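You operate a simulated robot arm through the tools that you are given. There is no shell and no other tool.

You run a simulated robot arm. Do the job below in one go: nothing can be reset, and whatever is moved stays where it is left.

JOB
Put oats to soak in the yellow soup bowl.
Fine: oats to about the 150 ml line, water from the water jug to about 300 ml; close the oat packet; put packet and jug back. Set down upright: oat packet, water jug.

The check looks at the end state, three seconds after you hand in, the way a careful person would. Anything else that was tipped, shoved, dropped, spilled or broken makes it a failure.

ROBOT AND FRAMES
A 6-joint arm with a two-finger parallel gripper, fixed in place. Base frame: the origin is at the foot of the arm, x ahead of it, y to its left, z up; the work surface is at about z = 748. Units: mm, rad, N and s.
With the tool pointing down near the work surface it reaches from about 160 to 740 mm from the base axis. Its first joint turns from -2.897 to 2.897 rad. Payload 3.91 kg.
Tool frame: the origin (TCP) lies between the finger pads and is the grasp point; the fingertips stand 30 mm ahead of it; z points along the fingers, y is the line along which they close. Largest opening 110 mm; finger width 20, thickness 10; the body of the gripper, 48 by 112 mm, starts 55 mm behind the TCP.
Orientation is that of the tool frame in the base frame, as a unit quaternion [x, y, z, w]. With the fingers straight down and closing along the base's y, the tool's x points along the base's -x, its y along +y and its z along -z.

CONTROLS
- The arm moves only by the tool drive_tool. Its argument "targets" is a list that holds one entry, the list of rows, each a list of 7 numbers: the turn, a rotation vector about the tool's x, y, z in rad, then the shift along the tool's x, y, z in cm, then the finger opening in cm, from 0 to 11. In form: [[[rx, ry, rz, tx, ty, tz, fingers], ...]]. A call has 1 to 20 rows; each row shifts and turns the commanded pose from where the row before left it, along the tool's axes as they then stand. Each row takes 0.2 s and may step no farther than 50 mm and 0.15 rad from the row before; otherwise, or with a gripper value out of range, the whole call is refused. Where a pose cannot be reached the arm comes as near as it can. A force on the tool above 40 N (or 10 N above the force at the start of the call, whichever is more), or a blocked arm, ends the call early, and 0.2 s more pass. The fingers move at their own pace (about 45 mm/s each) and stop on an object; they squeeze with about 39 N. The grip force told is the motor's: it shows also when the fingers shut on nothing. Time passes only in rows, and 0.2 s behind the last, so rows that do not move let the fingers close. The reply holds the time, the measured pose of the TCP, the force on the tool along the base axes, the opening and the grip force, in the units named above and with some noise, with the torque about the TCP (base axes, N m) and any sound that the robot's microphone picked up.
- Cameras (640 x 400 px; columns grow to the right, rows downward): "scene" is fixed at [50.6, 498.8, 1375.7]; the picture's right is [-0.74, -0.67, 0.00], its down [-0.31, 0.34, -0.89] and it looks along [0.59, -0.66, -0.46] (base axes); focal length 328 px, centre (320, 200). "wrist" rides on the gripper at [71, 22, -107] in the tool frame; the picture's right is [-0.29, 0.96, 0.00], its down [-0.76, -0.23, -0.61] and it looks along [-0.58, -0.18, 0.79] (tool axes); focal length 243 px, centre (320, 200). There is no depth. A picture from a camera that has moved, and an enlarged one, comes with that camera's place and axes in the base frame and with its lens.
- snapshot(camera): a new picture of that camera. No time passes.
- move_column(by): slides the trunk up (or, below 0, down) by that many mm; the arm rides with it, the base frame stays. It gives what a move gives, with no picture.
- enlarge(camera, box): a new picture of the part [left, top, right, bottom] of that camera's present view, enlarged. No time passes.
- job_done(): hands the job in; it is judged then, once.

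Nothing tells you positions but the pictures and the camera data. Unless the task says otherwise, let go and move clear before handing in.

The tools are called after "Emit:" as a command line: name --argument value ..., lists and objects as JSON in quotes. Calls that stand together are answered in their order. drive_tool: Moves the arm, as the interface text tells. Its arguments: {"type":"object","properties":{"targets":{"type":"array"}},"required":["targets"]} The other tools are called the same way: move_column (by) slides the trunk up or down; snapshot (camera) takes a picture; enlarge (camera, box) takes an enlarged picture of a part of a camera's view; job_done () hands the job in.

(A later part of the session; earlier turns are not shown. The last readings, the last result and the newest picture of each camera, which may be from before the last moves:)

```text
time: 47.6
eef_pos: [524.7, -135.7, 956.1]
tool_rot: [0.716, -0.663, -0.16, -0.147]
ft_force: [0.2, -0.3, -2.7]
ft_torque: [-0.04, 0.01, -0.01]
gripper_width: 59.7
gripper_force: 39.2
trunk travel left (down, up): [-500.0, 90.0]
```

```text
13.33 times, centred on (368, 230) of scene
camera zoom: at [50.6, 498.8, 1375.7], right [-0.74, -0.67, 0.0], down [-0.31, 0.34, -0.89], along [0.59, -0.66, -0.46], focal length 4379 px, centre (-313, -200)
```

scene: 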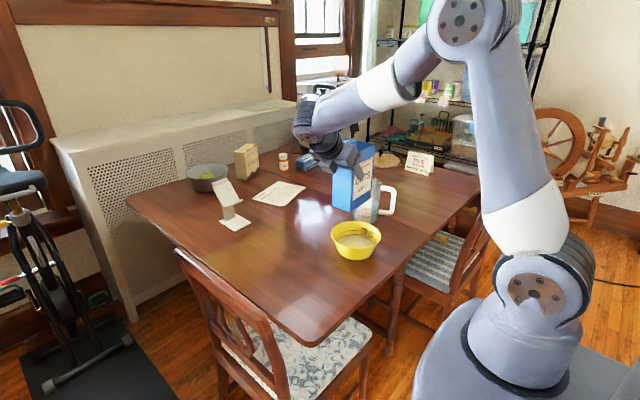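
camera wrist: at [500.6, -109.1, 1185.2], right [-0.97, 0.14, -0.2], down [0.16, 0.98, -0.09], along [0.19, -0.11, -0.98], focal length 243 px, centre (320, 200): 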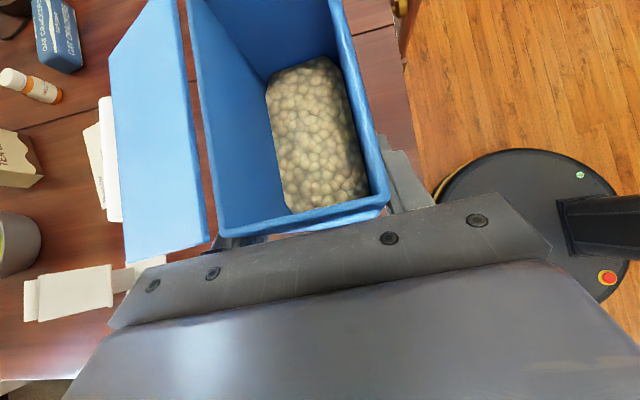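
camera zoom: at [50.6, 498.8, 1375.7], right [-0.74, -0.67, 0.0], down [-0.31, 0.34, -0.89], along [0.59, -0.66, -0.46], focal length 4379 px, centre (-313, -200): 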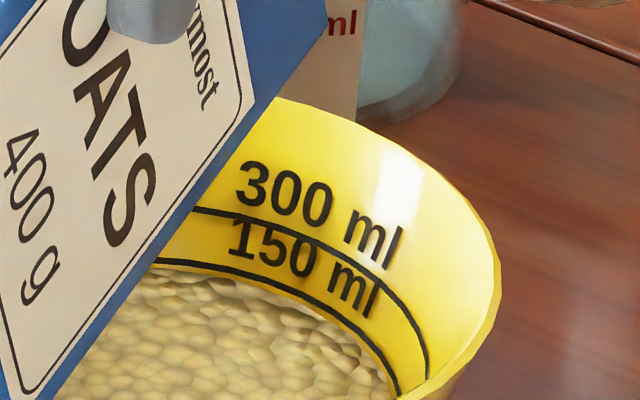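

The packet is back at about 70°, with its lip a little further in than before. I'll shift it back towards +y while tilting to about 80°.

Emit:
drive_tool --targets '[[[0, -0.058, 0, -0.35, 0, 0.54, 5], [0, -0.058, 0, -0.35, 0, 0.54, 5], [0, -0.058, 0, -0.35, 0, 0.54, 5], [0, 0, 0, 0, 0, 0, 5]]]'

Emit:
enlarge --camera "scene" --box '[310, 200, 390, 270]'

Emit:
enlarge --camera "scene" --box '[350, 215, 385, 245]'

```text
time: 48.6
eef_pos: [525.0, -118.3, 946.2]
tool_rot: [0.7, -0.648, -0.221, -0.204]
ft_force: [-0.3, -0.3, -1.9]
ft_torque: [-0.1, -0.02, 0.01]
gripper_width: 59.5
gripper_force: 39.2
trunk travel left (down, up): [-500.0, 90.0]
```

```text
5.71 times, centred on (350, 235) of scene
camera zoom: at [50.6, 498.8, 1375.7], right [-0.74, -0.67, 0.0], down [-0.31, 0.34, -0.89], along [0.59, -0.66, -0.46], focal length 1877 px, centre (149, 0)
```

zoom: 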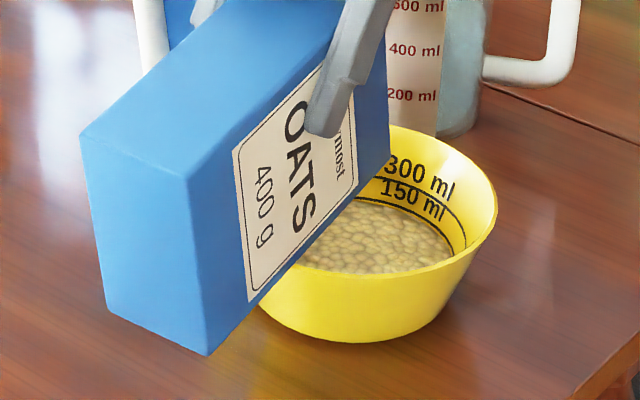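

```text
13.33 times, centred on (368, 230) of scene
camera zoom: at [50.6, 498.8, 1375.7], right [-0.74, -0.67, 0.0], down [-0.31, 0.34, -0.89], along [0.59, -0.66, -0.46], focal length 4379 px, centre (-313, -200)
```

zoom: 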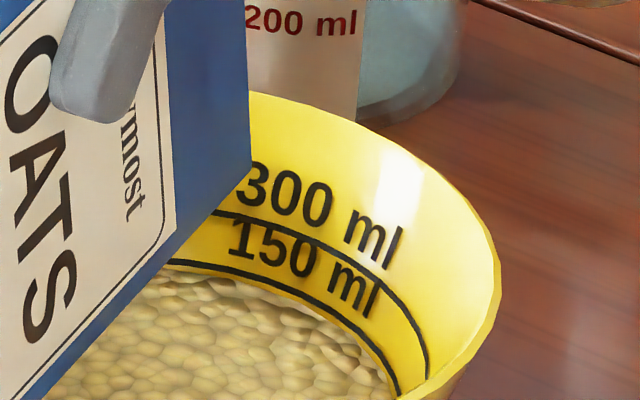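

No new flow at about 80°. I'll add a small tilt and hold.

Emit:
drive_tool --targets '[[[0, -0.035, 0, 0.05, 0, -0.1, 5], [0, -0.035, 0, 0.05, 0, -0.1, 5], [0, 0, 0, 0, 0, 0, 5]]]'

Emit:
enlarge --camera "scene" --box '[310, 200, 390, 270]'

Emit:
enlarge --camera "scene" --box '[350, 215, 385, 245]'

```text
time: 49.4
eef_pos: [523.9, -120.2, 947.2]
tool_rot: [0.691, -0.641, -0.245, -0.227]
ft_force: [1.0, 0.3, -2.1]
ft_torque: [-0.07, -0.01, 0.01]
gripper_width: 59.8
gripper_force: 39.1
trunk travel left (down, up): [-500.0, 90.0]
```

```text
5.71 times, centred on (350, 235) of scene
camera zoom: at [50.6, 498.8, 1375.7], right [-0.74, -0.67, 0.0], down [-0.31, 0.34, -0.89], along [0.59, -0.66, -0.46], focal length 1877 px, centre (149, 0)
```

zoom: 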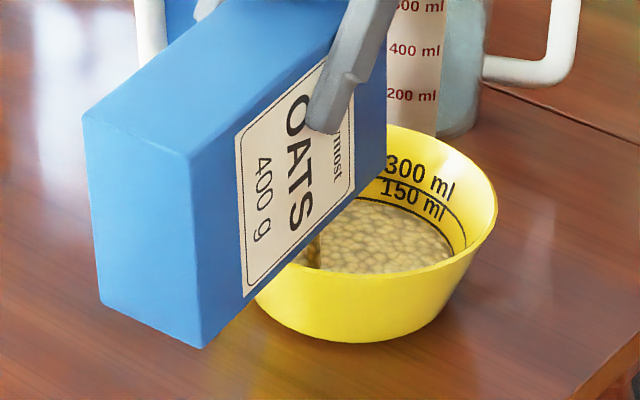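

```text
13.33 times, centred on (368, 230) of scene
camera zoom: at [50.6, 498.8, 1375.7], right [-0.74, -0.67, 0.0], down [-0.31, 0.34, -0.89], along [0.59, -0.66, -0.46], focal length 4379 px, centre (-313, -200)
```

zoom: 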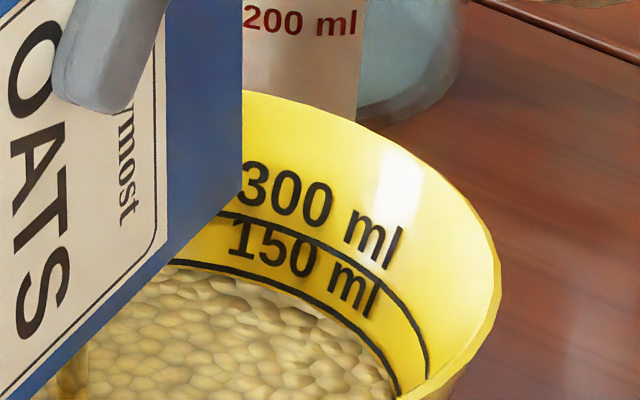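

The oats are flowing again in a thin stream. I'll hold briefly to add a little.

Emit:
drive_tool --targets '[[[0, 0, 0, 0, 0, 0, 5], [0, 0, 0, 0, 0, 0, 5]]]'

Emit:
enlarge --camera "scene" --box '[310, 200, 390, 270]'

Emit:
enlarge --camera "scene" --box '[350, 215, 385, 245]'

```text
time: 50.0
eef_pos: [523.4, -119.0, 947.3]
tool_rot: [0.692, -0.64, -0.245, -0.227]
ft_force: [-0.1, -0.3, -2.5]
ft_torque: [-0.06, 0.01, 0.01]
gripper_width: 59.7
gripper_force: 38.9
trunk travel left (down, up): [-500.0, 90.0]
```

```text
5.71 times, centred on (350, 235) of scene
camera zoom: at [50.6, 498.8, 1375.7], right [-0.74, -0.67, 0.0], down [-0.31, 0.34, -0.89], along [0.59, -0.66, -0.46], focal length 1877 px, centre (149, 0)
```

zoom: 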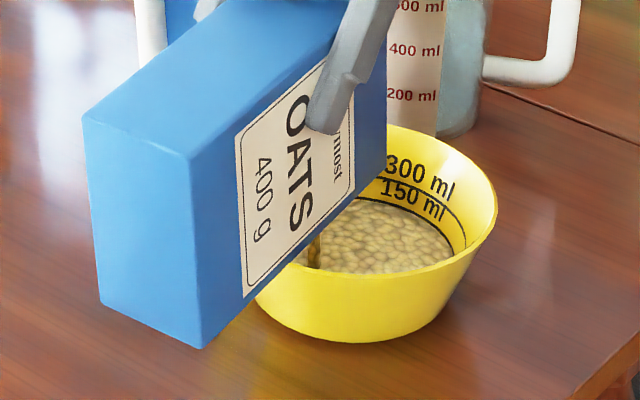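

```text
13.33 times, centred on (368, 230) of scene
camera zoom: at [50.6, 498.8, 1375.7], right [-0.74, -0.67, 0.0], down [-0.31, 0.34, -0.89], along [0.59, -0.66, -0.46], focal length 4379 px, centre (-313, -200)
```

zoom: 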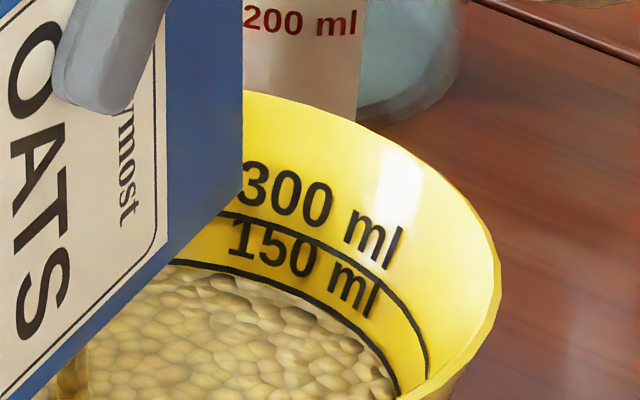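

The level is nearly at the line. I'll hold two more rows and then tilt back and raise in the same call.

Emit:
drive_tool --targets '[[[0, 0, 0, 0, 0, 0, 5], [0, 0, 0, 0, 0, 0, 5], [0, 0.14, 0, -0.3, 0, -0.4, 5], [0, 0.14, 0, -0.4, 0, -0.9, 5], [0, 0.12, 0, -0.4, 0, -1.0, 5], [0, 0.12, 0, -0.3, 0, -1.0, 5], [0, 0.12, 0, -0.2, 0, -1.0, 5], [0, 0.12, 0, 0, 0, -1.0, 5], [0, 0.12, 0, 0.1, 0, -1.0, 5], [0, 0.12, 0, 0.3, 0, -1.0, 5], [0, 0.12, 0, 0.4, 0, -1.0, 5], [0, 0.12, 0, 0.5, 0, -0.9, 5], [0, 0.12, 0, 0.6, 0, -0.8, 5], [0, 0.09, 0, 0.6, 0, -0.7, 5], [0, 0, 0, 0, 0, 0, 5]]]'

Emit:
snapshot --camera "scene"

Emit:
snapshot --camera "wrist"

Emit:
enlarge --camera "scene" --box '[335, 215, 375, 250]'

```text
time: 53.2
eef_pos: [524.4, -124.7, 1065.7]
tool_rot: [0.68, -0.63, 0.276, 0.256]
ft_force: [1.1, -0.2, -3.1]
ft_torque: [0.07, -0.01, -0.01]
gripper_width: 59.7
gripper_force: 38.4
trunk travel left (down, up): [-500.0, 90.0]
```

```text
taken
```

scene: 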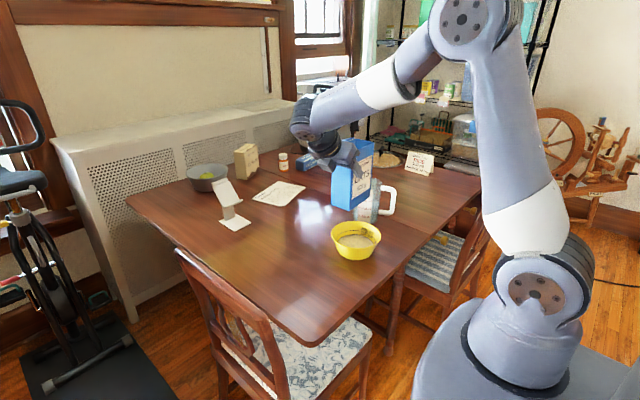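

```text
taken
camera wrist: at [500.2, -102.6, 1191.6], right [-0.97, 0.13, -0.2], down [0.16, 0.98, -0.09], along [0.19, -0.12, -0.97], focal length 243 px, centre (320, 200)
```

wrist: 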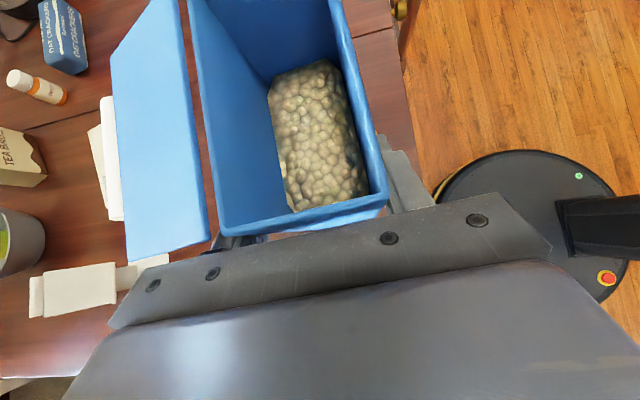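

```text
11.43 times, centred on (355, 232) of scene
camera zoom: at [50.6, 498.8, 1375.7], right [-0.74, -0.67, 0.0], down [-0.31, 0.34, -0.89], along [0.59, -0.66, -0.46], focal length 3754 px, centre (-80, -171)
```

zoom: 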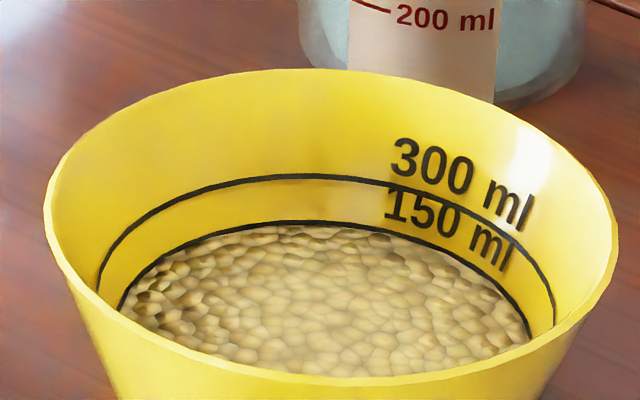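

The oats now touch the 150 ml line. I'll carry the packet back over its original spot.

Emit:
drive_tool --targets '[[[0, 0.016, 0, -2.24, -0.78, -0.55, 5], [0, 0, 0, -2.24, -0.78, -0.55, 5], [0, 0, 0, -2.24, -0.78, -0.55, 5], [0, 0, 0, -2.24, -0.78, -0.55, 5], [0, 0, 0, -2.24, -0.78, -0.55, 5], [0, 0, 0, -2.24, -0.78, -0.55, 5], [0, 0, 0, -2.24, -0.78, -0.55, 5], [0, 0, 0, -2.24, -0.78, -0.55, 5], [0, 0, 0, 0, 0, 0, 5], [0, 0, 0, 0, 0, 0, 5]]]'

Emit:
snapshot --camera "scene"

```text
time: 55.4
eef_pos: [575.4, 36.9, 969.0]
tool_rot: [0.677, -0.628, 0.281, 0.261]
ft_force: [-1.1, -0.2, -2.7]
ft_torque: [0.1, 0.0, 0.01]
gripper_width: 59.7
gripper_force: 38.9
trunk travel left (down, up): [-500.0, 90.0]
```

```text
taken
```

scene: 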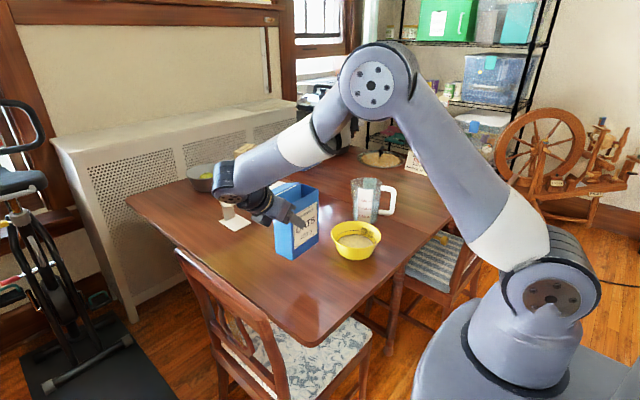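

The packet is directly above its original spot. I'll lower it most of the way, then finish slowly.

Emit:
drive_tool --targets '[[[0, 0, 0, -1.8, 0, 1.8, 5], [0, 0, 0, -1.8, 0, 1.8, 5], [0, 0, 0, -1.8, 0, 1.8, 5], [0, 0, 0, -1.5, 0, 1.5, 5], [0, 0, 0, 0, 0, 0, 5]]]'

Emit:
enlarge --camera "scene" --box '[220, 180, 350, 310]'

```text
time: 56.6
eef_pos: [576.4, 37.8, 872.6]
tool_rot: [0.677, -0.628, 0.281, 0.261]
ft_force: [-0.6, -1.0, -3.1]
ft_torque: [0.12, 0.01, -0.01]
gripper_width: 59.8
gripper_force: 39.2
trunk travel left (down, up): [-500.0, 90.0]
```

```text
3.08 times, centred on (285, 245) of scene
camera zoom: at [50.6, 498.8, 1375.7], right [-0.74, -0.67, 0.0], down [-0.31, 0.34, -0.89], along [0.59, -0.66, -0.46], focal length 1011 px, centre (428, 62)
```

zoom: 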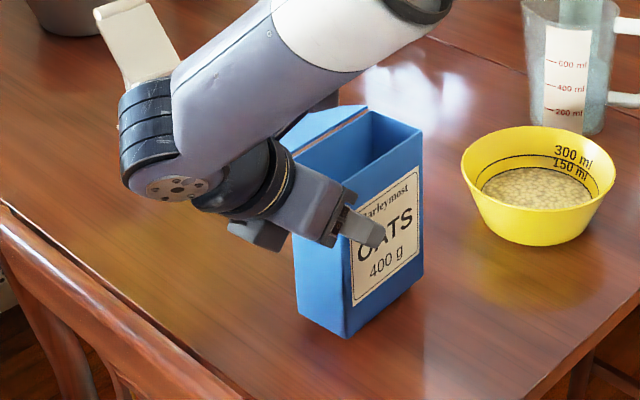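

About 15 mm remain. I'll lower slowly and watch the force for contact.

Emit:
drive_tool --targets '[[[0, 0, 0, -0.35, 0, 0.35, 5], [0, 0, 0, -0.35, 0, 0.35, 5], [0, 0, 0, -0.15, 0, 0.15, 5], [0, 0, 0, 0, 0, 0, 5], [0, 0, 0, 0, 0, 0, 5]]]'

Emit:
enlarge --camera "scene" --box '[220, 180, 350, 310]'

```text
time: 57.8
eef_pos: [575.0, 37.0, 858.8]
tool_rot: [0.677, -0.628, 0.281, 0.261]
ft_force: [-0.7, 0.0, -2.5]
ft_torque: [0.12, 0.04, 0.0]
gripper_width: 59.9
gripper_force: 38.9
trunk travel left (down, up): [-500.0, 90.0]
```

```text
3.08 times, centred on (285, 245) of scene
camera zoom: at [50.6, 498.8, 1375.7], right [-0.74, -0.67, 0.0], down [-0.31, 0.34, -0.89], along [0.59, -0.66, -0.46], focal length 1011 px, centre (428, 62)
```

zoom: 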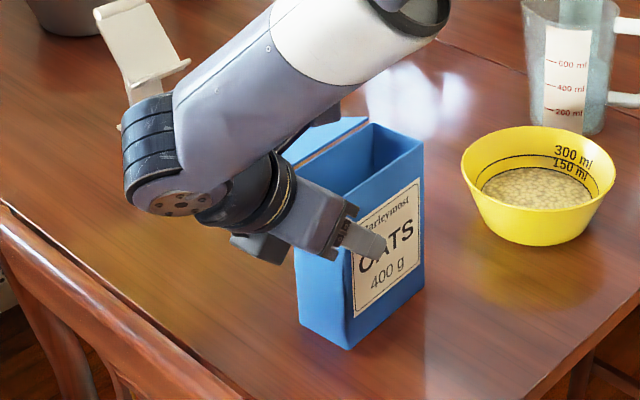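

The tool still carries the weight, so I'll lower it in 1 mm steps.

Emit:
drive_tool --targets '[[[0, 0, 0, -0.07, 0, 0.07, 5], [0, 0, 0, 0, 0, 0, 5]]]'

Emit:
drive_tool --targets '[[[0, 0, 0, -0.07, 0, 0.07, 5], [0, 0, 0, 0, 0, 0, 5]]]'

```text
time: 58.4
eef_pos: [575.0, 37.3, 858.2]
tool_rot: [0.678, -0.627, 0.281, 0.26]
ft_force: [0.8, 0.3, -2.1]
ft_torque: [0.11, 0.06, 0.01]
gripper_width: 59.8
gripper_force: 39.4
trunk travel left (down, up): [-500.0, 90.0]
```

```text
time: 59.0
eef_pos: [574.0, 35.9, 858.7]
tool_rot: [0.677, -0.628, 0.281, 0.26]
ft_force: [-1.0, -0.3, 5.6]
ft_torque: [0.31, 0.38, 0.0]
gripper_width: 59.8
gripper_force: 39.2
trunk travel left (down, up): [-500.0, 90.0]
```

The packet has touched down at +5.6 N. I'll ease off slightly and release it.

Emit:
drive_tool --targets '[[[0, 0, 0, 0.03, 0, -0.03, 5], [0, 0, 0, 0, 0, 0, 5.9], [0, 0, 0, 0, 0, 0, 6.5], [0, 0, 0, 0, 0, 0, 7.5], [0, 0, 0, 0, 0, 0, 9], [0, 0, 0, 0, 0, 0, 9]]]'

Emit:
enlarge --camera "scene" --box '[220, 180, 350, 310]'

Emit:
snapshot --camera "wrist"

```text
time: 60.4
eef_pos: [574.4, 37.2, 858.2]
tool_rot: [0.678, -0.627, 0.282, 0.26]
ft_force: [0.2, -0.9, -0.4]
ft_torque: [0.02, 0.04, 0.02]
gripper_width: 89.9
gripper_force: 0.1
trunk travel left (down, up): [-500.0, 90.0]
```

```text
3.08 times, centred on (285, 245) of scene
camera zoom: at [50.6, 498.8, 1375.7], right [-0.74, -0.67, 0.0], down [-0.31, 0.34, -0.89], along [0.59, -0.66, -0.46], focal length 1011 px, centre (428, 62)
```

zoom: 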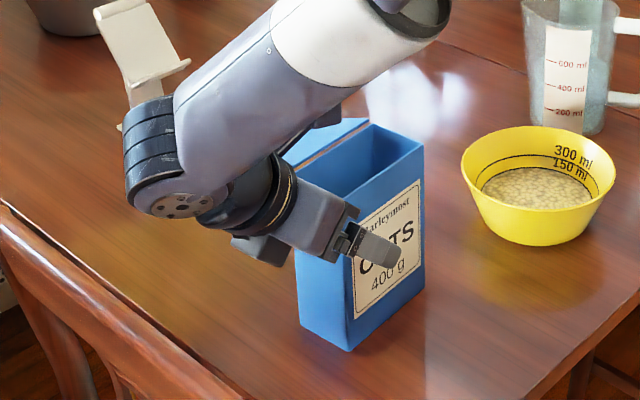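

```text
taken
camera wrist: at [550.4, 60.5, 984.1], right [-0.97, 0.13, -0.21], down [0.16, 0.98, -0.11], along [0.19, -0.14, -0.97], focal length 243 px, centre (320, 200)
```

wrist: 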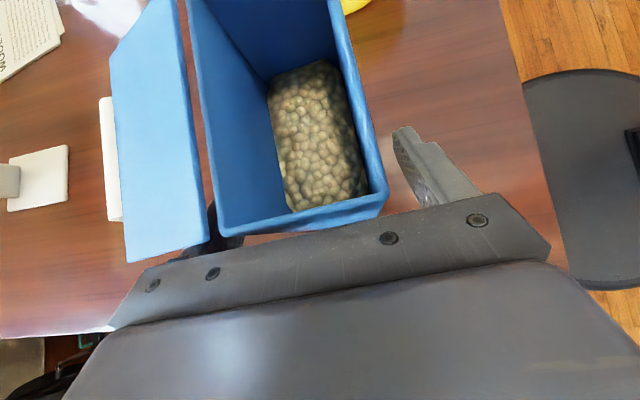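

The packet stands upright where it was and the lid still hangs open behind it. I'll back the fingers out along the approach line, close them and look at the lid.

Emit:
drive_tool --targets '[[[0, 0, 0, 0, 0, -2, 9], [0, 0, 0, 0, 0, -3, 9], [0, 0, 0, 0, 0, -3.5, 9], [0, 0, 0, 0, 0, -3.5, 9], [0, 0.131, 0, 0, 0, 0, 0], [0, 0.131, 0, 0, 0, 0, 0], [0, 0, 0, 0, 0, 0, 0], [0, 0, 0, 0, 0, 0, 0], [0, 0, 0, 0, 0, 0, 0]]]'

Emit:
snapshot --camera "wrist"

Emit:
enlarge --camera "scene" --box '[150, 130, 350, 310]'

```text
time: 62.4
eef_pos: [567.3, 122.8, 943.8]
tool_rot: [0.636, -0.588, 0.367, 0.34]
ft_force: [0.9, -0.5, -0.2]
ft_torque: [-0.02, 0.0, 0.0]
gripper_width: 0.1
gripper_force: 16.0
trunk travel left (down, up): [-500.0, 90.0]
```

```text
taken
camera wrist: at [541.9, 177.6, 1057.7], right [-0.97, 0.07, -0.25], down [0.16, 0.92, -0.36], along [0.21, -0.38, -0.9], focal length 243 px, centre (320, 200)
```

wrist: 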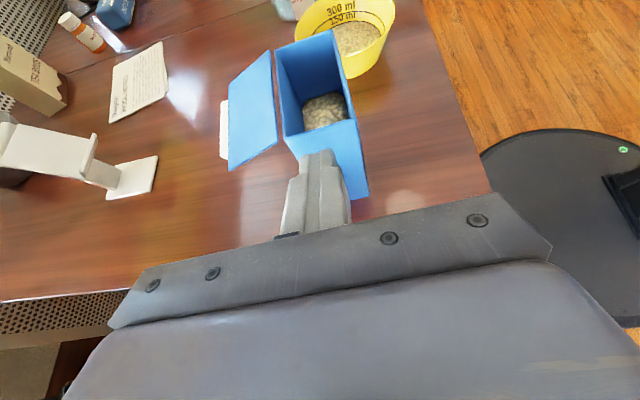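

```text
2.22 times, centred on (250, 220) of scene
camera zoom: at [50.6, 498.8, 1375.7], right [-0.74, -0.67, 0.0], down [-0.31, 0.34, -0.89], along [0.59, -0.66, -0.46], focal length 730 px, centre (476, 156)
```

zoom: 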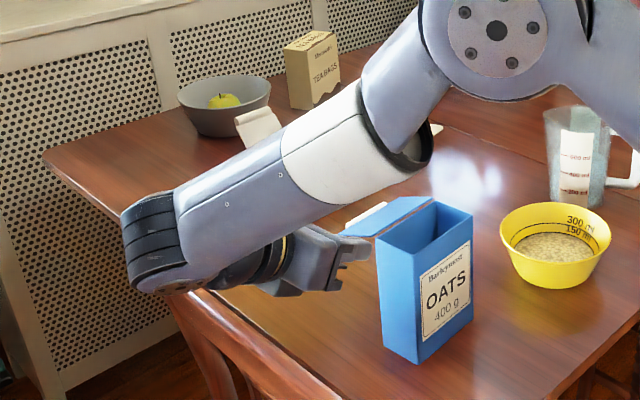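

The fingers are clear and closed, and the tool is at 30° below horizontal. I'll move over to line up beside the lid, behind the packet.

Emit:
drive_tool --targets '[[[0, 0, 0, -0.7, -2.17, 0.7, 0], [0, 0, 0, -0.7, -2.17, 0.7, 0], [0, 0, 0, -0.7, -2.17, 0.7, 0], [0, 0, 0, 0, 0, 0, 0]]]'

Emit:
snapshot --camera "wrist"

Emit:
enlarge --camera "wrist" --box '[200, 20, 400, 220]'

Emit:
enlarge --camera "scene" --box '[150, 130, 350, 310]'

```text
time: 63.4
eef_pos: [633.0, 117.6, 913.4]
tool_rot: [0.636, -0.588, 0.367, 0.34]
ft_force: [0.3, 0.4, -0.4]
ft_torque: [-0.02, -0.03, 0.03]
gripper_width: 0.0
gripper_force: 37.4
trunk travel left (down, up): [-500.0, 90.0]
```

```text
taken
camera wrist: at [607.2, 173.7, 1028.7], right [-0.97, 0.07, -0.25], down [0.16, 0.92, -0.36], along [0.21, -0.38, -0.9], focal length 243 px, centre (320, 200)
```

wrist: 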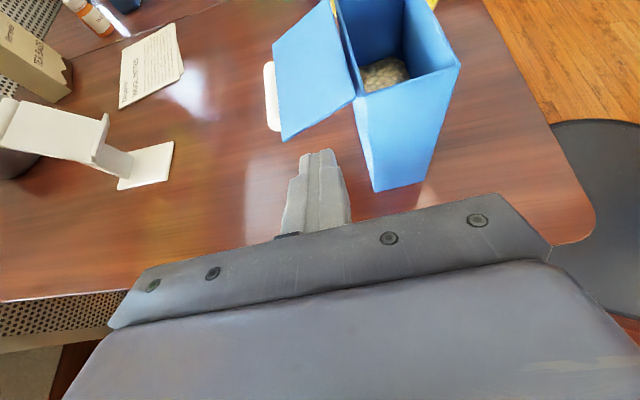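

```text
2.00 times, centred on (300, 120) of wrist
camera zoom: at [607.2, 173.7, 1028.7], right [-0.97, 0.07, -0.25], down [0.16, 0.92, -0.36], along [0.21, -0.38, -0.9], focal length 485 px, centre (360, 360)
```

zoom: 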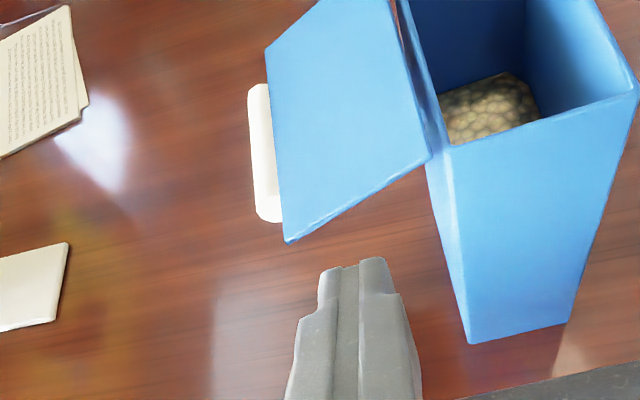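

```text
2.22 times, centred on (250, 220) of scene
camera zoom: at [50.6, 498.8, 1375.7], right [-0.74, -0.67, 0.0], down [-0.31, 0.34, -0.89], along [0.59, -0.66, -0.46], focal length 730 px, centre (476, 156)
```

zoom: 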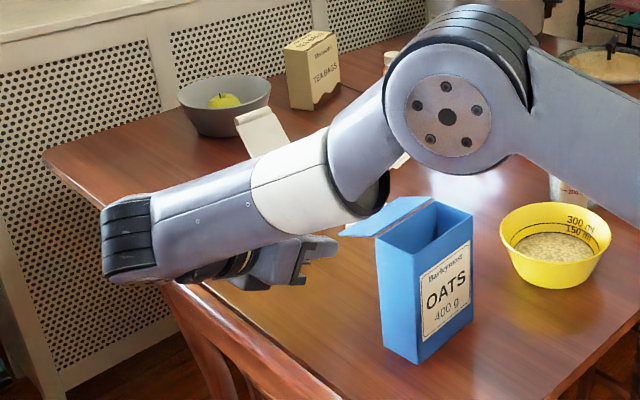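

The lid hangs about 22° below horizontal, with its free edge near x≈670, z≈881. I'll slide the closed fingers in under it from the +y side.

Emit:
drive_tool --targets '[[[0, 0, 0, -0.85, 0, 1.0, 0], [0, 0, 0, 0, 0, 2.4, 0], [0, 0, 0, 0, 0, 2.4, 0], [0, 0, 0, 0, 0, 2.4, 0], [0, 0, 0, 0, 0, 0, 0]]]'

Emit:
enlarge --camera "wrist" --box '[180, 0, 420, 240]'

Emit:
enlarge --camera "scene" --box '[150, 130, 350, 310]'

```text
time: 64.6
eef_pos: [637.9, 53.0, 866.5]
tool_rot: [0.634, -0.589, 0.367, 0.341]
ft_force: [-0.3, 0.0, 0.0]
ft_torque: [0.0, 0.02, 0.0]
gripper_width: 0.0
gripper_force: 37.8
trunk travel left (down, up): [-500.0, 90.0]
```

```text
1.67 times, centred on (300, 120) of wrist
camera zoom: at [611.9, 107.3, 981.2], right [-0.97, 0.07, -0.25], down [0.16, 0.92, -0.36], along [0.21, -0.38, -0.9], focal length 404 px, centre (353, 333)
```

zoom: 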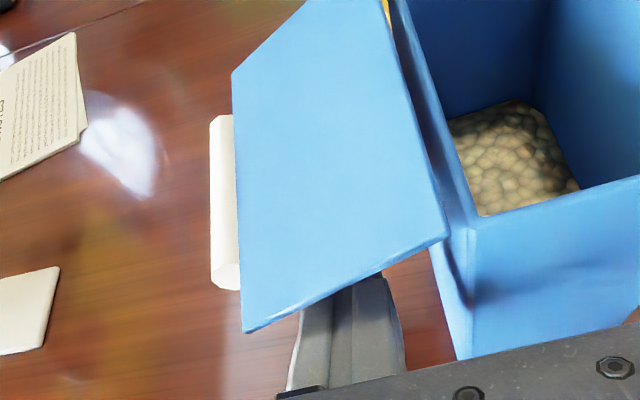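

```text
2.22 times, centred on (250, 220) of scene
camera zoom: at [50.6, 498.8, 1375.7], right [-0.74, -0.67, 0.0], down [-0.31, 0.34, -0.89], along [0.59, -0.66, -0.46], focal length 730 px, centre (476, 156)
```

zoom: 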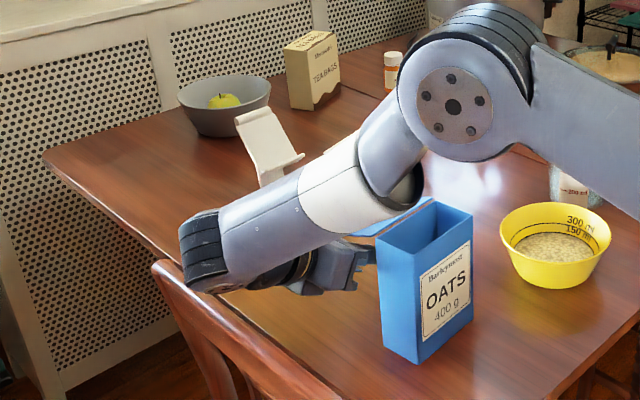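

The fingers are under the lid. I'll raise them along an arc to swing the lid up.

Emit:
drive_tool --targets '[[[0, 0, 0, 0.96, -0.24, -0.53, 0], [0, 0, 0, 1.31, -0.3, -0.73, 0], [0, 0, 0, 1.49, -0.4, -0.82, 0], [0, 0, 0, 1.02, 0.4, -0.63, 0], [0, 0, 0, 0.85, 0.5, -0.53, 0], [0, 0, 0, 0, 0, 0, 0]]]'

Emit:
enlarge --camera "wrist" --box '[180, 0, 420, 240]'

Emit:
enlarge --camera "scene" --box '[150, 130, 350, 310]'

```text
time: 66.0
eef_pos: [639.0, 53.0, 930.9]
tool_rot: [0.635, -0.588, 0.368, 0.34]
ft_force: [0.0, -0.1, -0.2]
ft_torque: [0.02, 0.04, -0.02]
gripper_width: 0.0
gripper_force: 38.0
trunk travel left (down, up): [-500.0, 90.0]
```

```text
1.67 times, centred on (300, 120) of wrist
camera zoom: at [611.8, 107.2, 1046.4], right [-0.97, 0.07, -0.25], down [0.16, 0.92, -0.36], along [0.21, -0.38, -0.9], focal length 404 px, centre (353, 333)
```

zoom: 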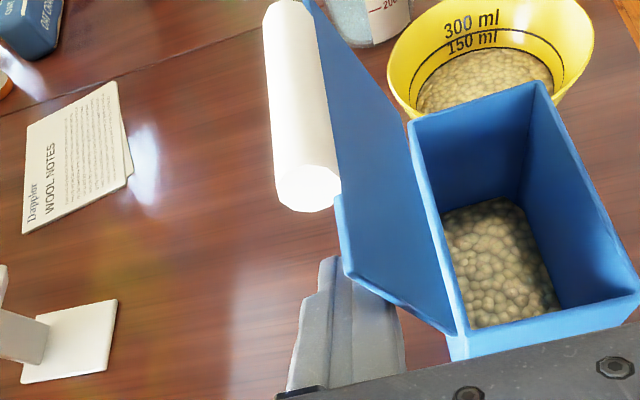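

```text
2.22 times, centred on (250, 220) of scene
camera zoom: at [50.6, 498.8, 1375.7], right [-0.74, -0.67, 0.0], down [-0.31, 0.34, -0.89], along [0.59, -0.66, -0.46], focal length 730 px, centre (476, 156)
```

zoom: 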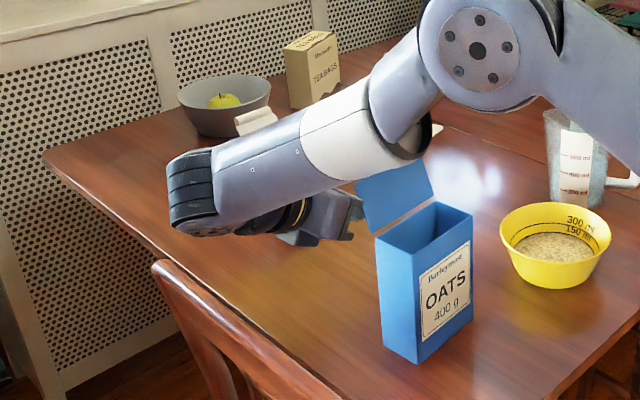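

The lid is well up. I'll push it over past vertical so it falls closed.

Emit:
drive_tool --targets '[[[0, 0, 0, 0.58, 0.7, -0.4, 0], [0, 0, 0, 0.41, 0.7, -0.3, 0], [0, 0, 0, 0.14, 0.8, -0.15, 0], [0, 0, 0, -0.03, 0.8, -0.05, 0], [0, 0, 0, -0.03, 0.8, -0.05, 0], [0, 0, 0, -0.03, 0.8, -0.05, 0], [0, 0, 0, 0, 0, 0, 0]]]'

Emit:
enlarge --camera "wrist" --box '[180, 0, 420, 240]'

Emit:
enlarge --camera "scene" --box '[150, 130, 350, 310]'

```text
time: 67.6
eef_pos: [592.4, 52.6, 943.7]
tool_rot: [0.636, -0.588, 0.368, 0.34]
ft_force: [0.1, -0.6, -0.8]
ft_torque: [0.02, 0.03, -0.02]
gripper_width: 0.2
gripper_force: 37.6
trunk travel left (down, up): [-500.0, 90.0]
```

```text
1.67 times, centred on (300, 120) of wrist
camera zoom: at [566.0, 107.8, 1058.8], right [-0.97, 0.07, -0.25], down [0.16, 0.92, -0.35], along [0.21, -0.38, -0.9], focal length 404 px, centre (353, 333)
```

zoom: 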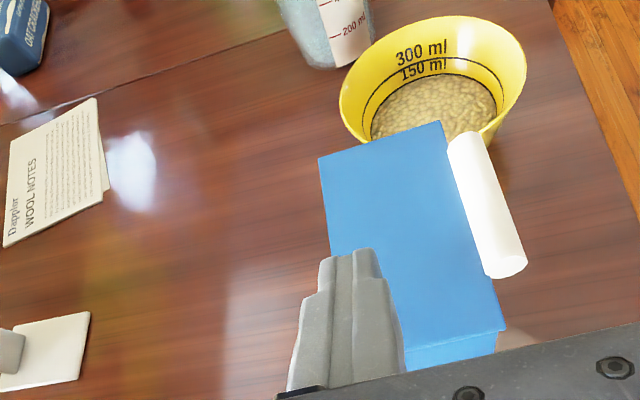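

```text
2.22 times, centred on (250, 220) of scene
camera zoom: at [50.6, 498.8, 1375.7], right [-0.74, -0.67, 0.0], down [-0.31, 0.34, -0.89], along [0.59, -0.66, -0.46], focal length 730 px, centre (476, 156)
```

zoom: 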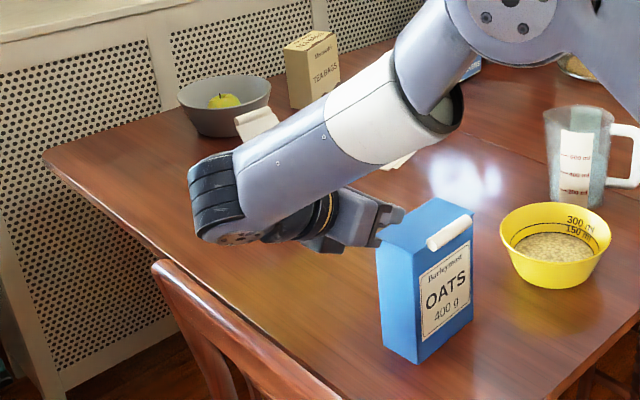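

The lid has fallen shut. I'll back away and check it closely.

Emit:
drive_tool --targets '[[[0, 0, 0, 0.5, 0, -2.5, 0], [0, 0, 0, 0.5, 0, -3.5, 0], [0, 0, 0, 1.5, 0, -3.5, 0], [0, 0, 0, 2, 0, -3.5, 0], [0, 0, 0, 0, 0, 0, 0]]]'

Emit:
enlarge --camera "scene" --box '[260, 200, 340, 300]'

Emit:
snapshot --camera "wrist"

Emit:
snapshot --camera "scene"

```text
time: 68.8
eef_pos: [586.0, 143.3, 1050.2]
tool_rot: [0.635, -0.588, 0.367, 0.34]
ft_force: [-0.3, -0.1, -0.2]
ft_torque: [-0.01, 0.02, -0.03]
gripper_width: 0.0
gripper_force: 37.9
trunk travel left (down, up): [-500.0, 90.0]
```

```text
4.00 times, centred on (300, 250) of scene
camera zoom: at [50.6, 498.8, 1375.7], right [-0.74, -0.67, 0.0], down [-0.31, 0.34, -0.89], along [0.59, -0.66, -0.46], focal length 1314 px, centre (400, 0)
```

zoom: 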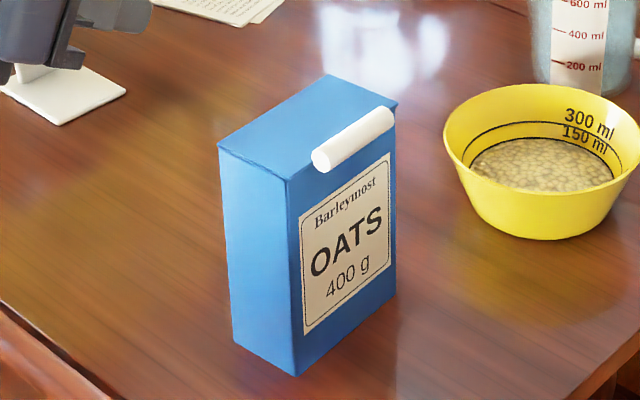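

```text
taken
camera wrist: at [559.3, 198.3, 1163.7], right [-0.97, 0.07, -0.25], down [0.16, 0.92, -0.36], along [0.21, -0.38, -0.9], focal length 243 px, centre (320, 200)
```

wrist: 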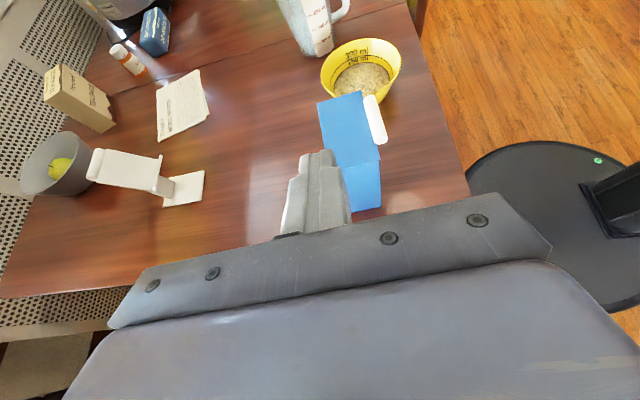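

```text
taken
```

scene: 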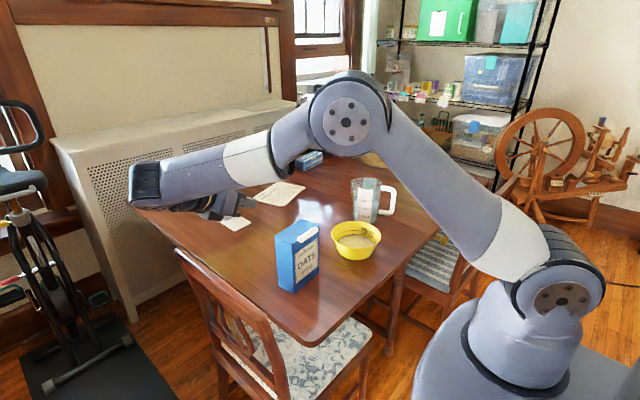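

The packet looks as it did at the start. I'll zoom in on the lid edge to be sure it is fully shut.

Emit:
enlarge --camera "scene" --box '[270, 210, 330, 250]'

Emit:
enlarge --camera "scene" --box '[340, 165, 405, 230]'

```text
10.00 times, centred on (300, 230) of scene
camera zoom: at [50.6, 498.8, 1375.7], right [-0.74, -0.67, 0.0], down [-0.31, 0.34, -0.89], along [0.59, -0.66, -0.46], focal length 3284 px, centre (520, -100)
```

zoom: 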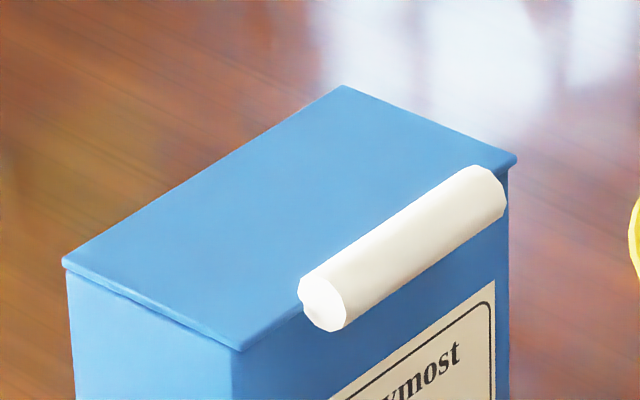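

```text
6.15 times, centred on (372, 198) of scene
camera zoom: at [50.6, 498.8, 1375.7], right [-0.74, -0.67, 0.0], down [-0.31, 0.34, -0.89], along [0.59, -0.66, -0.46], focal length 2021 px, centre (-3, 215)
```

zoom: 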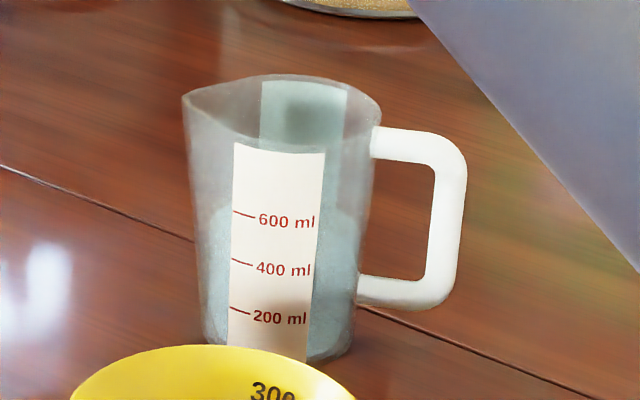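

The lid is fully shut and the packet stands where it started. Next is the jug, so I'll bring the tool back to pointing down and move over towards the handle, keeping high.

Emit:
drive_tool --targets '[[[0, -0.15, 0, 0, 0, 0, 0], [0, -0.15, 0, 0, 0, 0, 0], [0, -0.15, 0, 0, 0, 0, 0], [0, -0.15, 0, 0, 0, 0, 0], [0, -0.15, 0, 0, 0, 0, 0], [0, -0.15, 0, 0, 0, 0, 0], [0, -0.147, 0, 0, 0, 0, 0], [0, 0, 0, 3.95, 1.09, -0.27, 0], [0, 0, 0, 3.95, 1.09, -0.27, 0], [0, 0, 0, 3.95, 1.09, -0.27, 0], [0, 0, 0, 3.95, 1.09, -0.27, 0], [0, 0, 0, 3.95, 1.09, -0.27, 0], [0, 0, 0, 3.95, 1.09, -0.27, 0], [0, 0, 0, 3.95, 1.09, -0.27, 0], [0, 0, 0, 3.95, 1.09, -0.27, 0], [0, 0, 0, 3.95, 1.09, -0.27, 0], [0, 0, 0, 3.95, 1.09, -0.27, 0], [0, 0, 0, 3.95, 1.09, -0.27, 0], [0, 0, 0, 0, 0, 0, 0]]]'

Emit:
snapshot --camera "scene"

```text
time: 72.8
eef_pos: [500.8, -301.1, 1079.0]
tool_rot: [0.734, -0.679, 0.001, 0.002]
ft_force: [0.5, 0.1, -0.6]
ft_torque: [0.04, 0.02, 0.01]
gripper_width: 0.0
gripper_force: 37.8
trunk travel left (down, up): [-500.0, 90.0]
```

```text
taken
```

scene: 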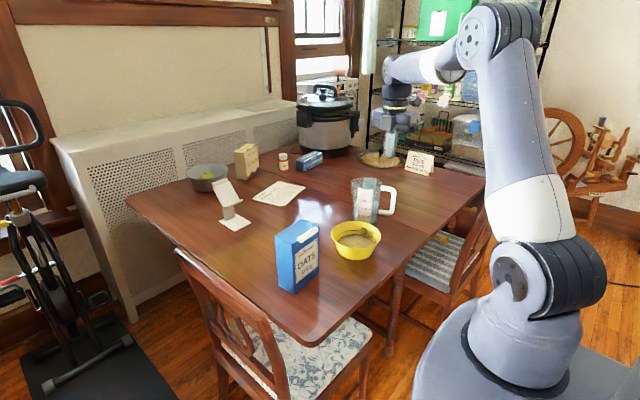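

The arm is high above the jug area. I'll yaw the tool to line up with the handle, open the fingers part way and move to where the camera can see the handle.

Emit:
drive_tool --targets '[[[0, 0, 0.1384, 0, 0, 0, 7], [0, 0, 0.1384, 0, 0, 0, 7], [0, 0, 0.1384, 0, 0, 0, 7], [0, 0, 0.1384, 0, 0, 0, 7], [0, 0, 0.1384, 0, 0, 0, 7], [0, 0, 0.1384, 0, 0, 0, 7], [0, 0, 0.1384, 0, 0, 0, 7], [0, 0, 0.1384, 0, 0, 0, 7], [0, 0, 0.1384, 0, 0, 0, 7], [0, 0, 0, 1.9, -2.73, 1.38, 7], [0, 0, 0, 1.9, -2.73, 1.38, 7], [0, 0, 0, 1.9, -2.73, 1.38, 7], [0, 0, 0, 1.9, -2.73, 1.38, 7], [0, 0, 0, 1.9, -2.73, 1.38, 7], [0, 0, 0, 0, 0, 0, 7]]]'

Emit:
snapshot --camera "wrist"

Emit:
snapshot --camera "scene"

```text
time: 76.0
eef_pos: [464.5, -463.3, 1009.6]
tool_rot: [-0.199, 0.98, -0.001, 0.001]
ft_force: [0.2, -0.5, -0.1]
ft_torque: [0.05, 0.0, 0.01]
gripper_width: 69.8
gripper_force: 0.1
trunk travel left (down, up): [-500.0, 90.0]
```

```text
taken
camera wrist: at [390.9, -472.2, 1116.3], right [-0.11, 0.99, 0.0], down [0.79, 0.09, 0.61], along [0.6, 0.06, -0.79], focal length 243 px, centre (320, 200)
```

wrist: 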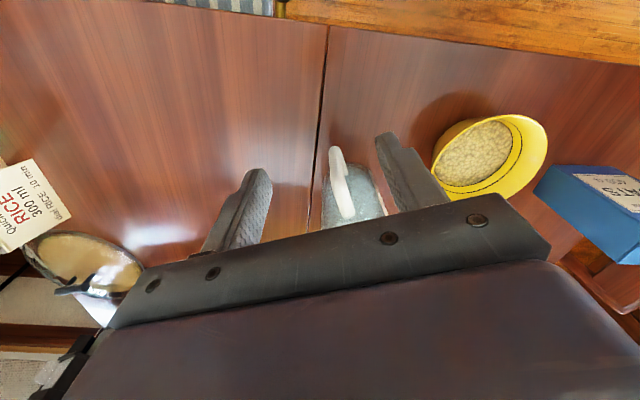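

```text
taken
```

scene: 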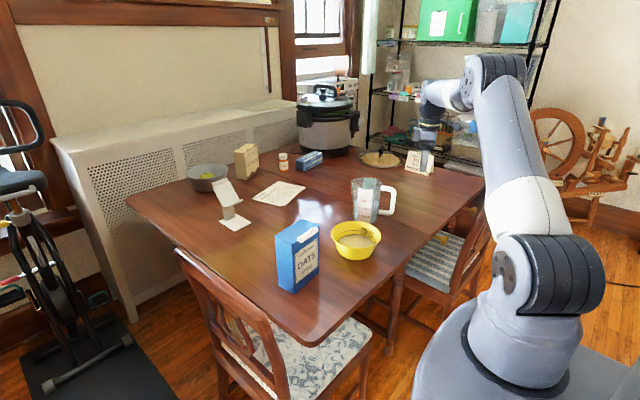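

The handle is visible between the fingers. I'll enlarge to pin it down.

Emit:
enlarge --camera "wrist" --box '[290, 120, 410, 240]'

Emit:
enlarge --camera "scene" --box '[340, 165, 405, 230]'

```text
3.33 times, centred on (350, 180) of wrist
camera zoom: at [390.9, -472.2, 1116.3], right [-0.11, 0.99, 0.0], down [0.79, 0.09, 0.61], along [0.6, 0.06, -0.79], focal length 809 px, centre (220, 267)
```

zoom: 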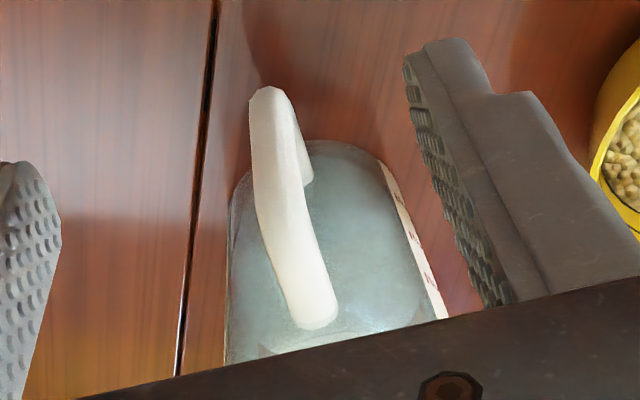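

```text
6.15 times, centred on (372, 198) of scene
camera zoom: at [50.6, 498.8, 1375.7], right [-0.74, -0.67, 0.0], down [-0.31, 0.34, -0.89], along [0.59, -0.66, -0.46], focal length 2021 px, centre (-3, 215)
```

zoom: 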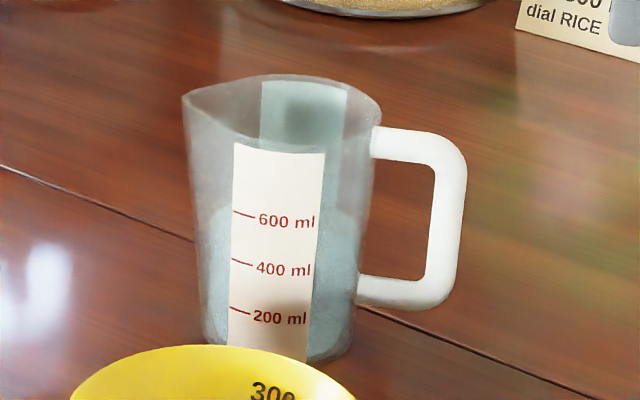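

The handle's outer bar is near (540.5, -435.5), from about z 803 to 887, and the spout azimuth is about 25°. I'll lean the tool 15° and move to just above the handle.

Emit:
drive_tool --targets '[[[0, -0.131, 0, 0, 0, 0, 7], [0, -0.131, 0, 0, 0, 0, 7], [0, 0, 0, -1.18, -0.14, 3.0, 7], [0, 0, 0, -1.18, -0.14, 3.0, 7], [0, 0, 0, -1.18, -0.14, 3.0, 7], [0, 0, 0, 0, 0, 0, 7]]]'

Emit:
snapshot --camera "wrist"

Emit:
enlarge --camera "wrist" --box '[220, 80, 440, 260]'

Emit:
enlarge --camera "scene" --box '[330, 110, 460, 240]'

```text
time: 77.4
eef_pos: [517.5, -445.6, 931.5]
tool_rot: [-0.197, 0.972, 0.024, 0.128]
ft_force: [0.3, 0.7, -1.0]
ft_torque: [0.01, 0.01, 0.02]
gripper_width: 70.1
gripper_force: 0.1
trunk travel left (down, up): [-500.0, 90.0]
```

```text
taken
camera wrist: at [420.4, -463.1, 1016.8], right [-0.12, 0.99, 0.07], down [0.62, 0.01, 0.78], along [0.78, 0.14, -0.62], focal length 243 px, centre (320, 200)
```

wrist: 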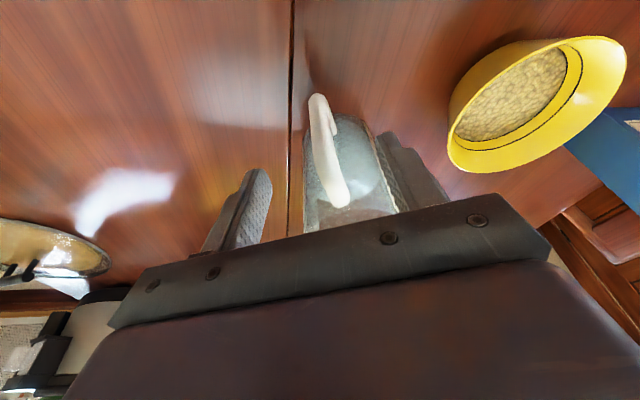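

```text
2.22 times, centred on (330, 170) of wrist
camera zoom: at [420.4, -463.1, 1016.8], right [-0.12, 0.99, 0.07], down [0.62, 0.01, 0.78], along [0.78, 0.14, -0.62], focal length 539 px, centre (298, 267)
```

zoom: 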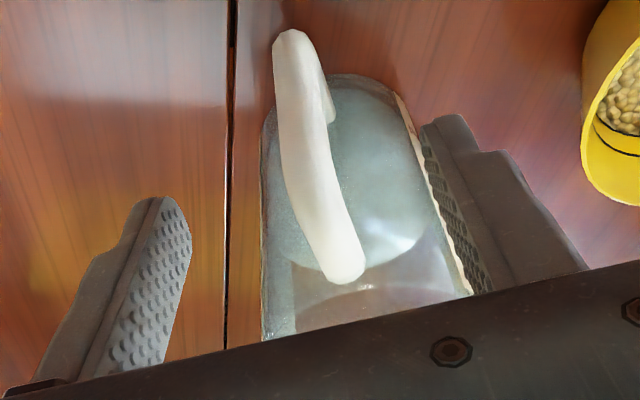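

```text
3.08 times, centred on (395, 175) of scene
camera zoom: at [50.6, 498.8, 1375.7], right [-0.74, -0.67, 0.0], down [-0.31, 0.34, -0.89], along [0.59, -0.66, -0.46], focal length 1011 px, centre (89, 277)
```

zoom: 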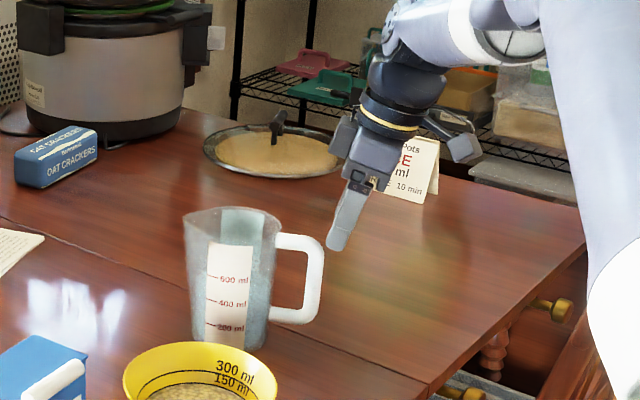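

The alignment checks out, with the bar midway between the fingers. I'll lower the tool onto the handle in two steps.

Emit:
drive_tool --targets '[[[0, 0, 0, -0.05, 0, 2.0, 7], [0, 0, 0, -0.05, 0, 2.0, 7], [0, 0, 0, -0.04, 0, 2.0, 7], [0, 0, 0, 0, 0, 0, 7]]]'

Emit:
enlarge --camera "wrist" --box '[220, 60, 440, 260]'

Emit:
enlarge --camera "scene" --box '[330, 130, 430, 240]'

```text
time: 78.4
eef_pos: [535.3, -439.1, 874.0]
tool_rot: [-0.198, 0.971, 0.025, 0.129]
ft_force: [-0.8, -0.2, 0.0]
ft_torque: [-0.02, 0.03, -0.01]
gripper_width: 70.1
gripper_force: 0.0
trunk travel left (down, up): [-500.0, 90.0]
```

```text
2.00 times, centred on (330, 160) of wrist
camera zoom: at [437.3, -455.9, 959.0], right [-0.12, 0.99, 0.07], down [0.62, 0.01, 0.78], along [0.78, 0.14, -0.62], focal length 485 px, centre (300, 280)
```

zoom: 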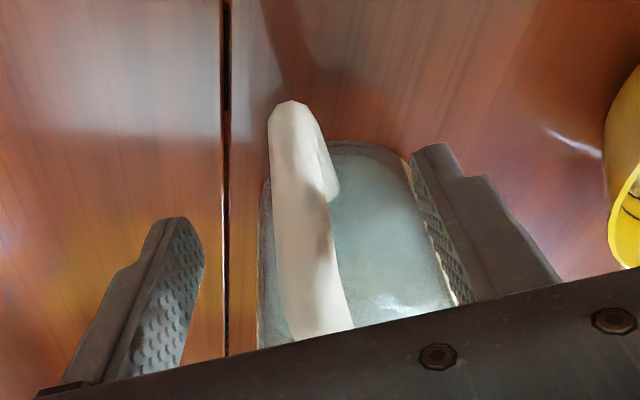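

```text
3.64 times, centred on (380, 185) of scene
camera zoom: at [50.6, 498.8, 1375.7], right [-0.74, -0.67, 0.0], down [-0.31, 0.34, -0.89], along [0.59, -0.66, -0.46], focal length 1194 px, centre (102, 254)
```

zoom: 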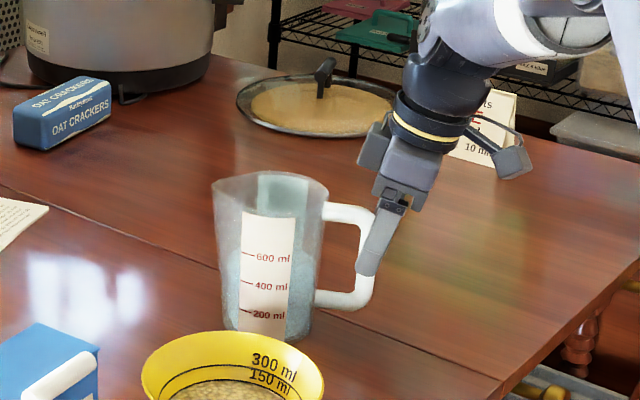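

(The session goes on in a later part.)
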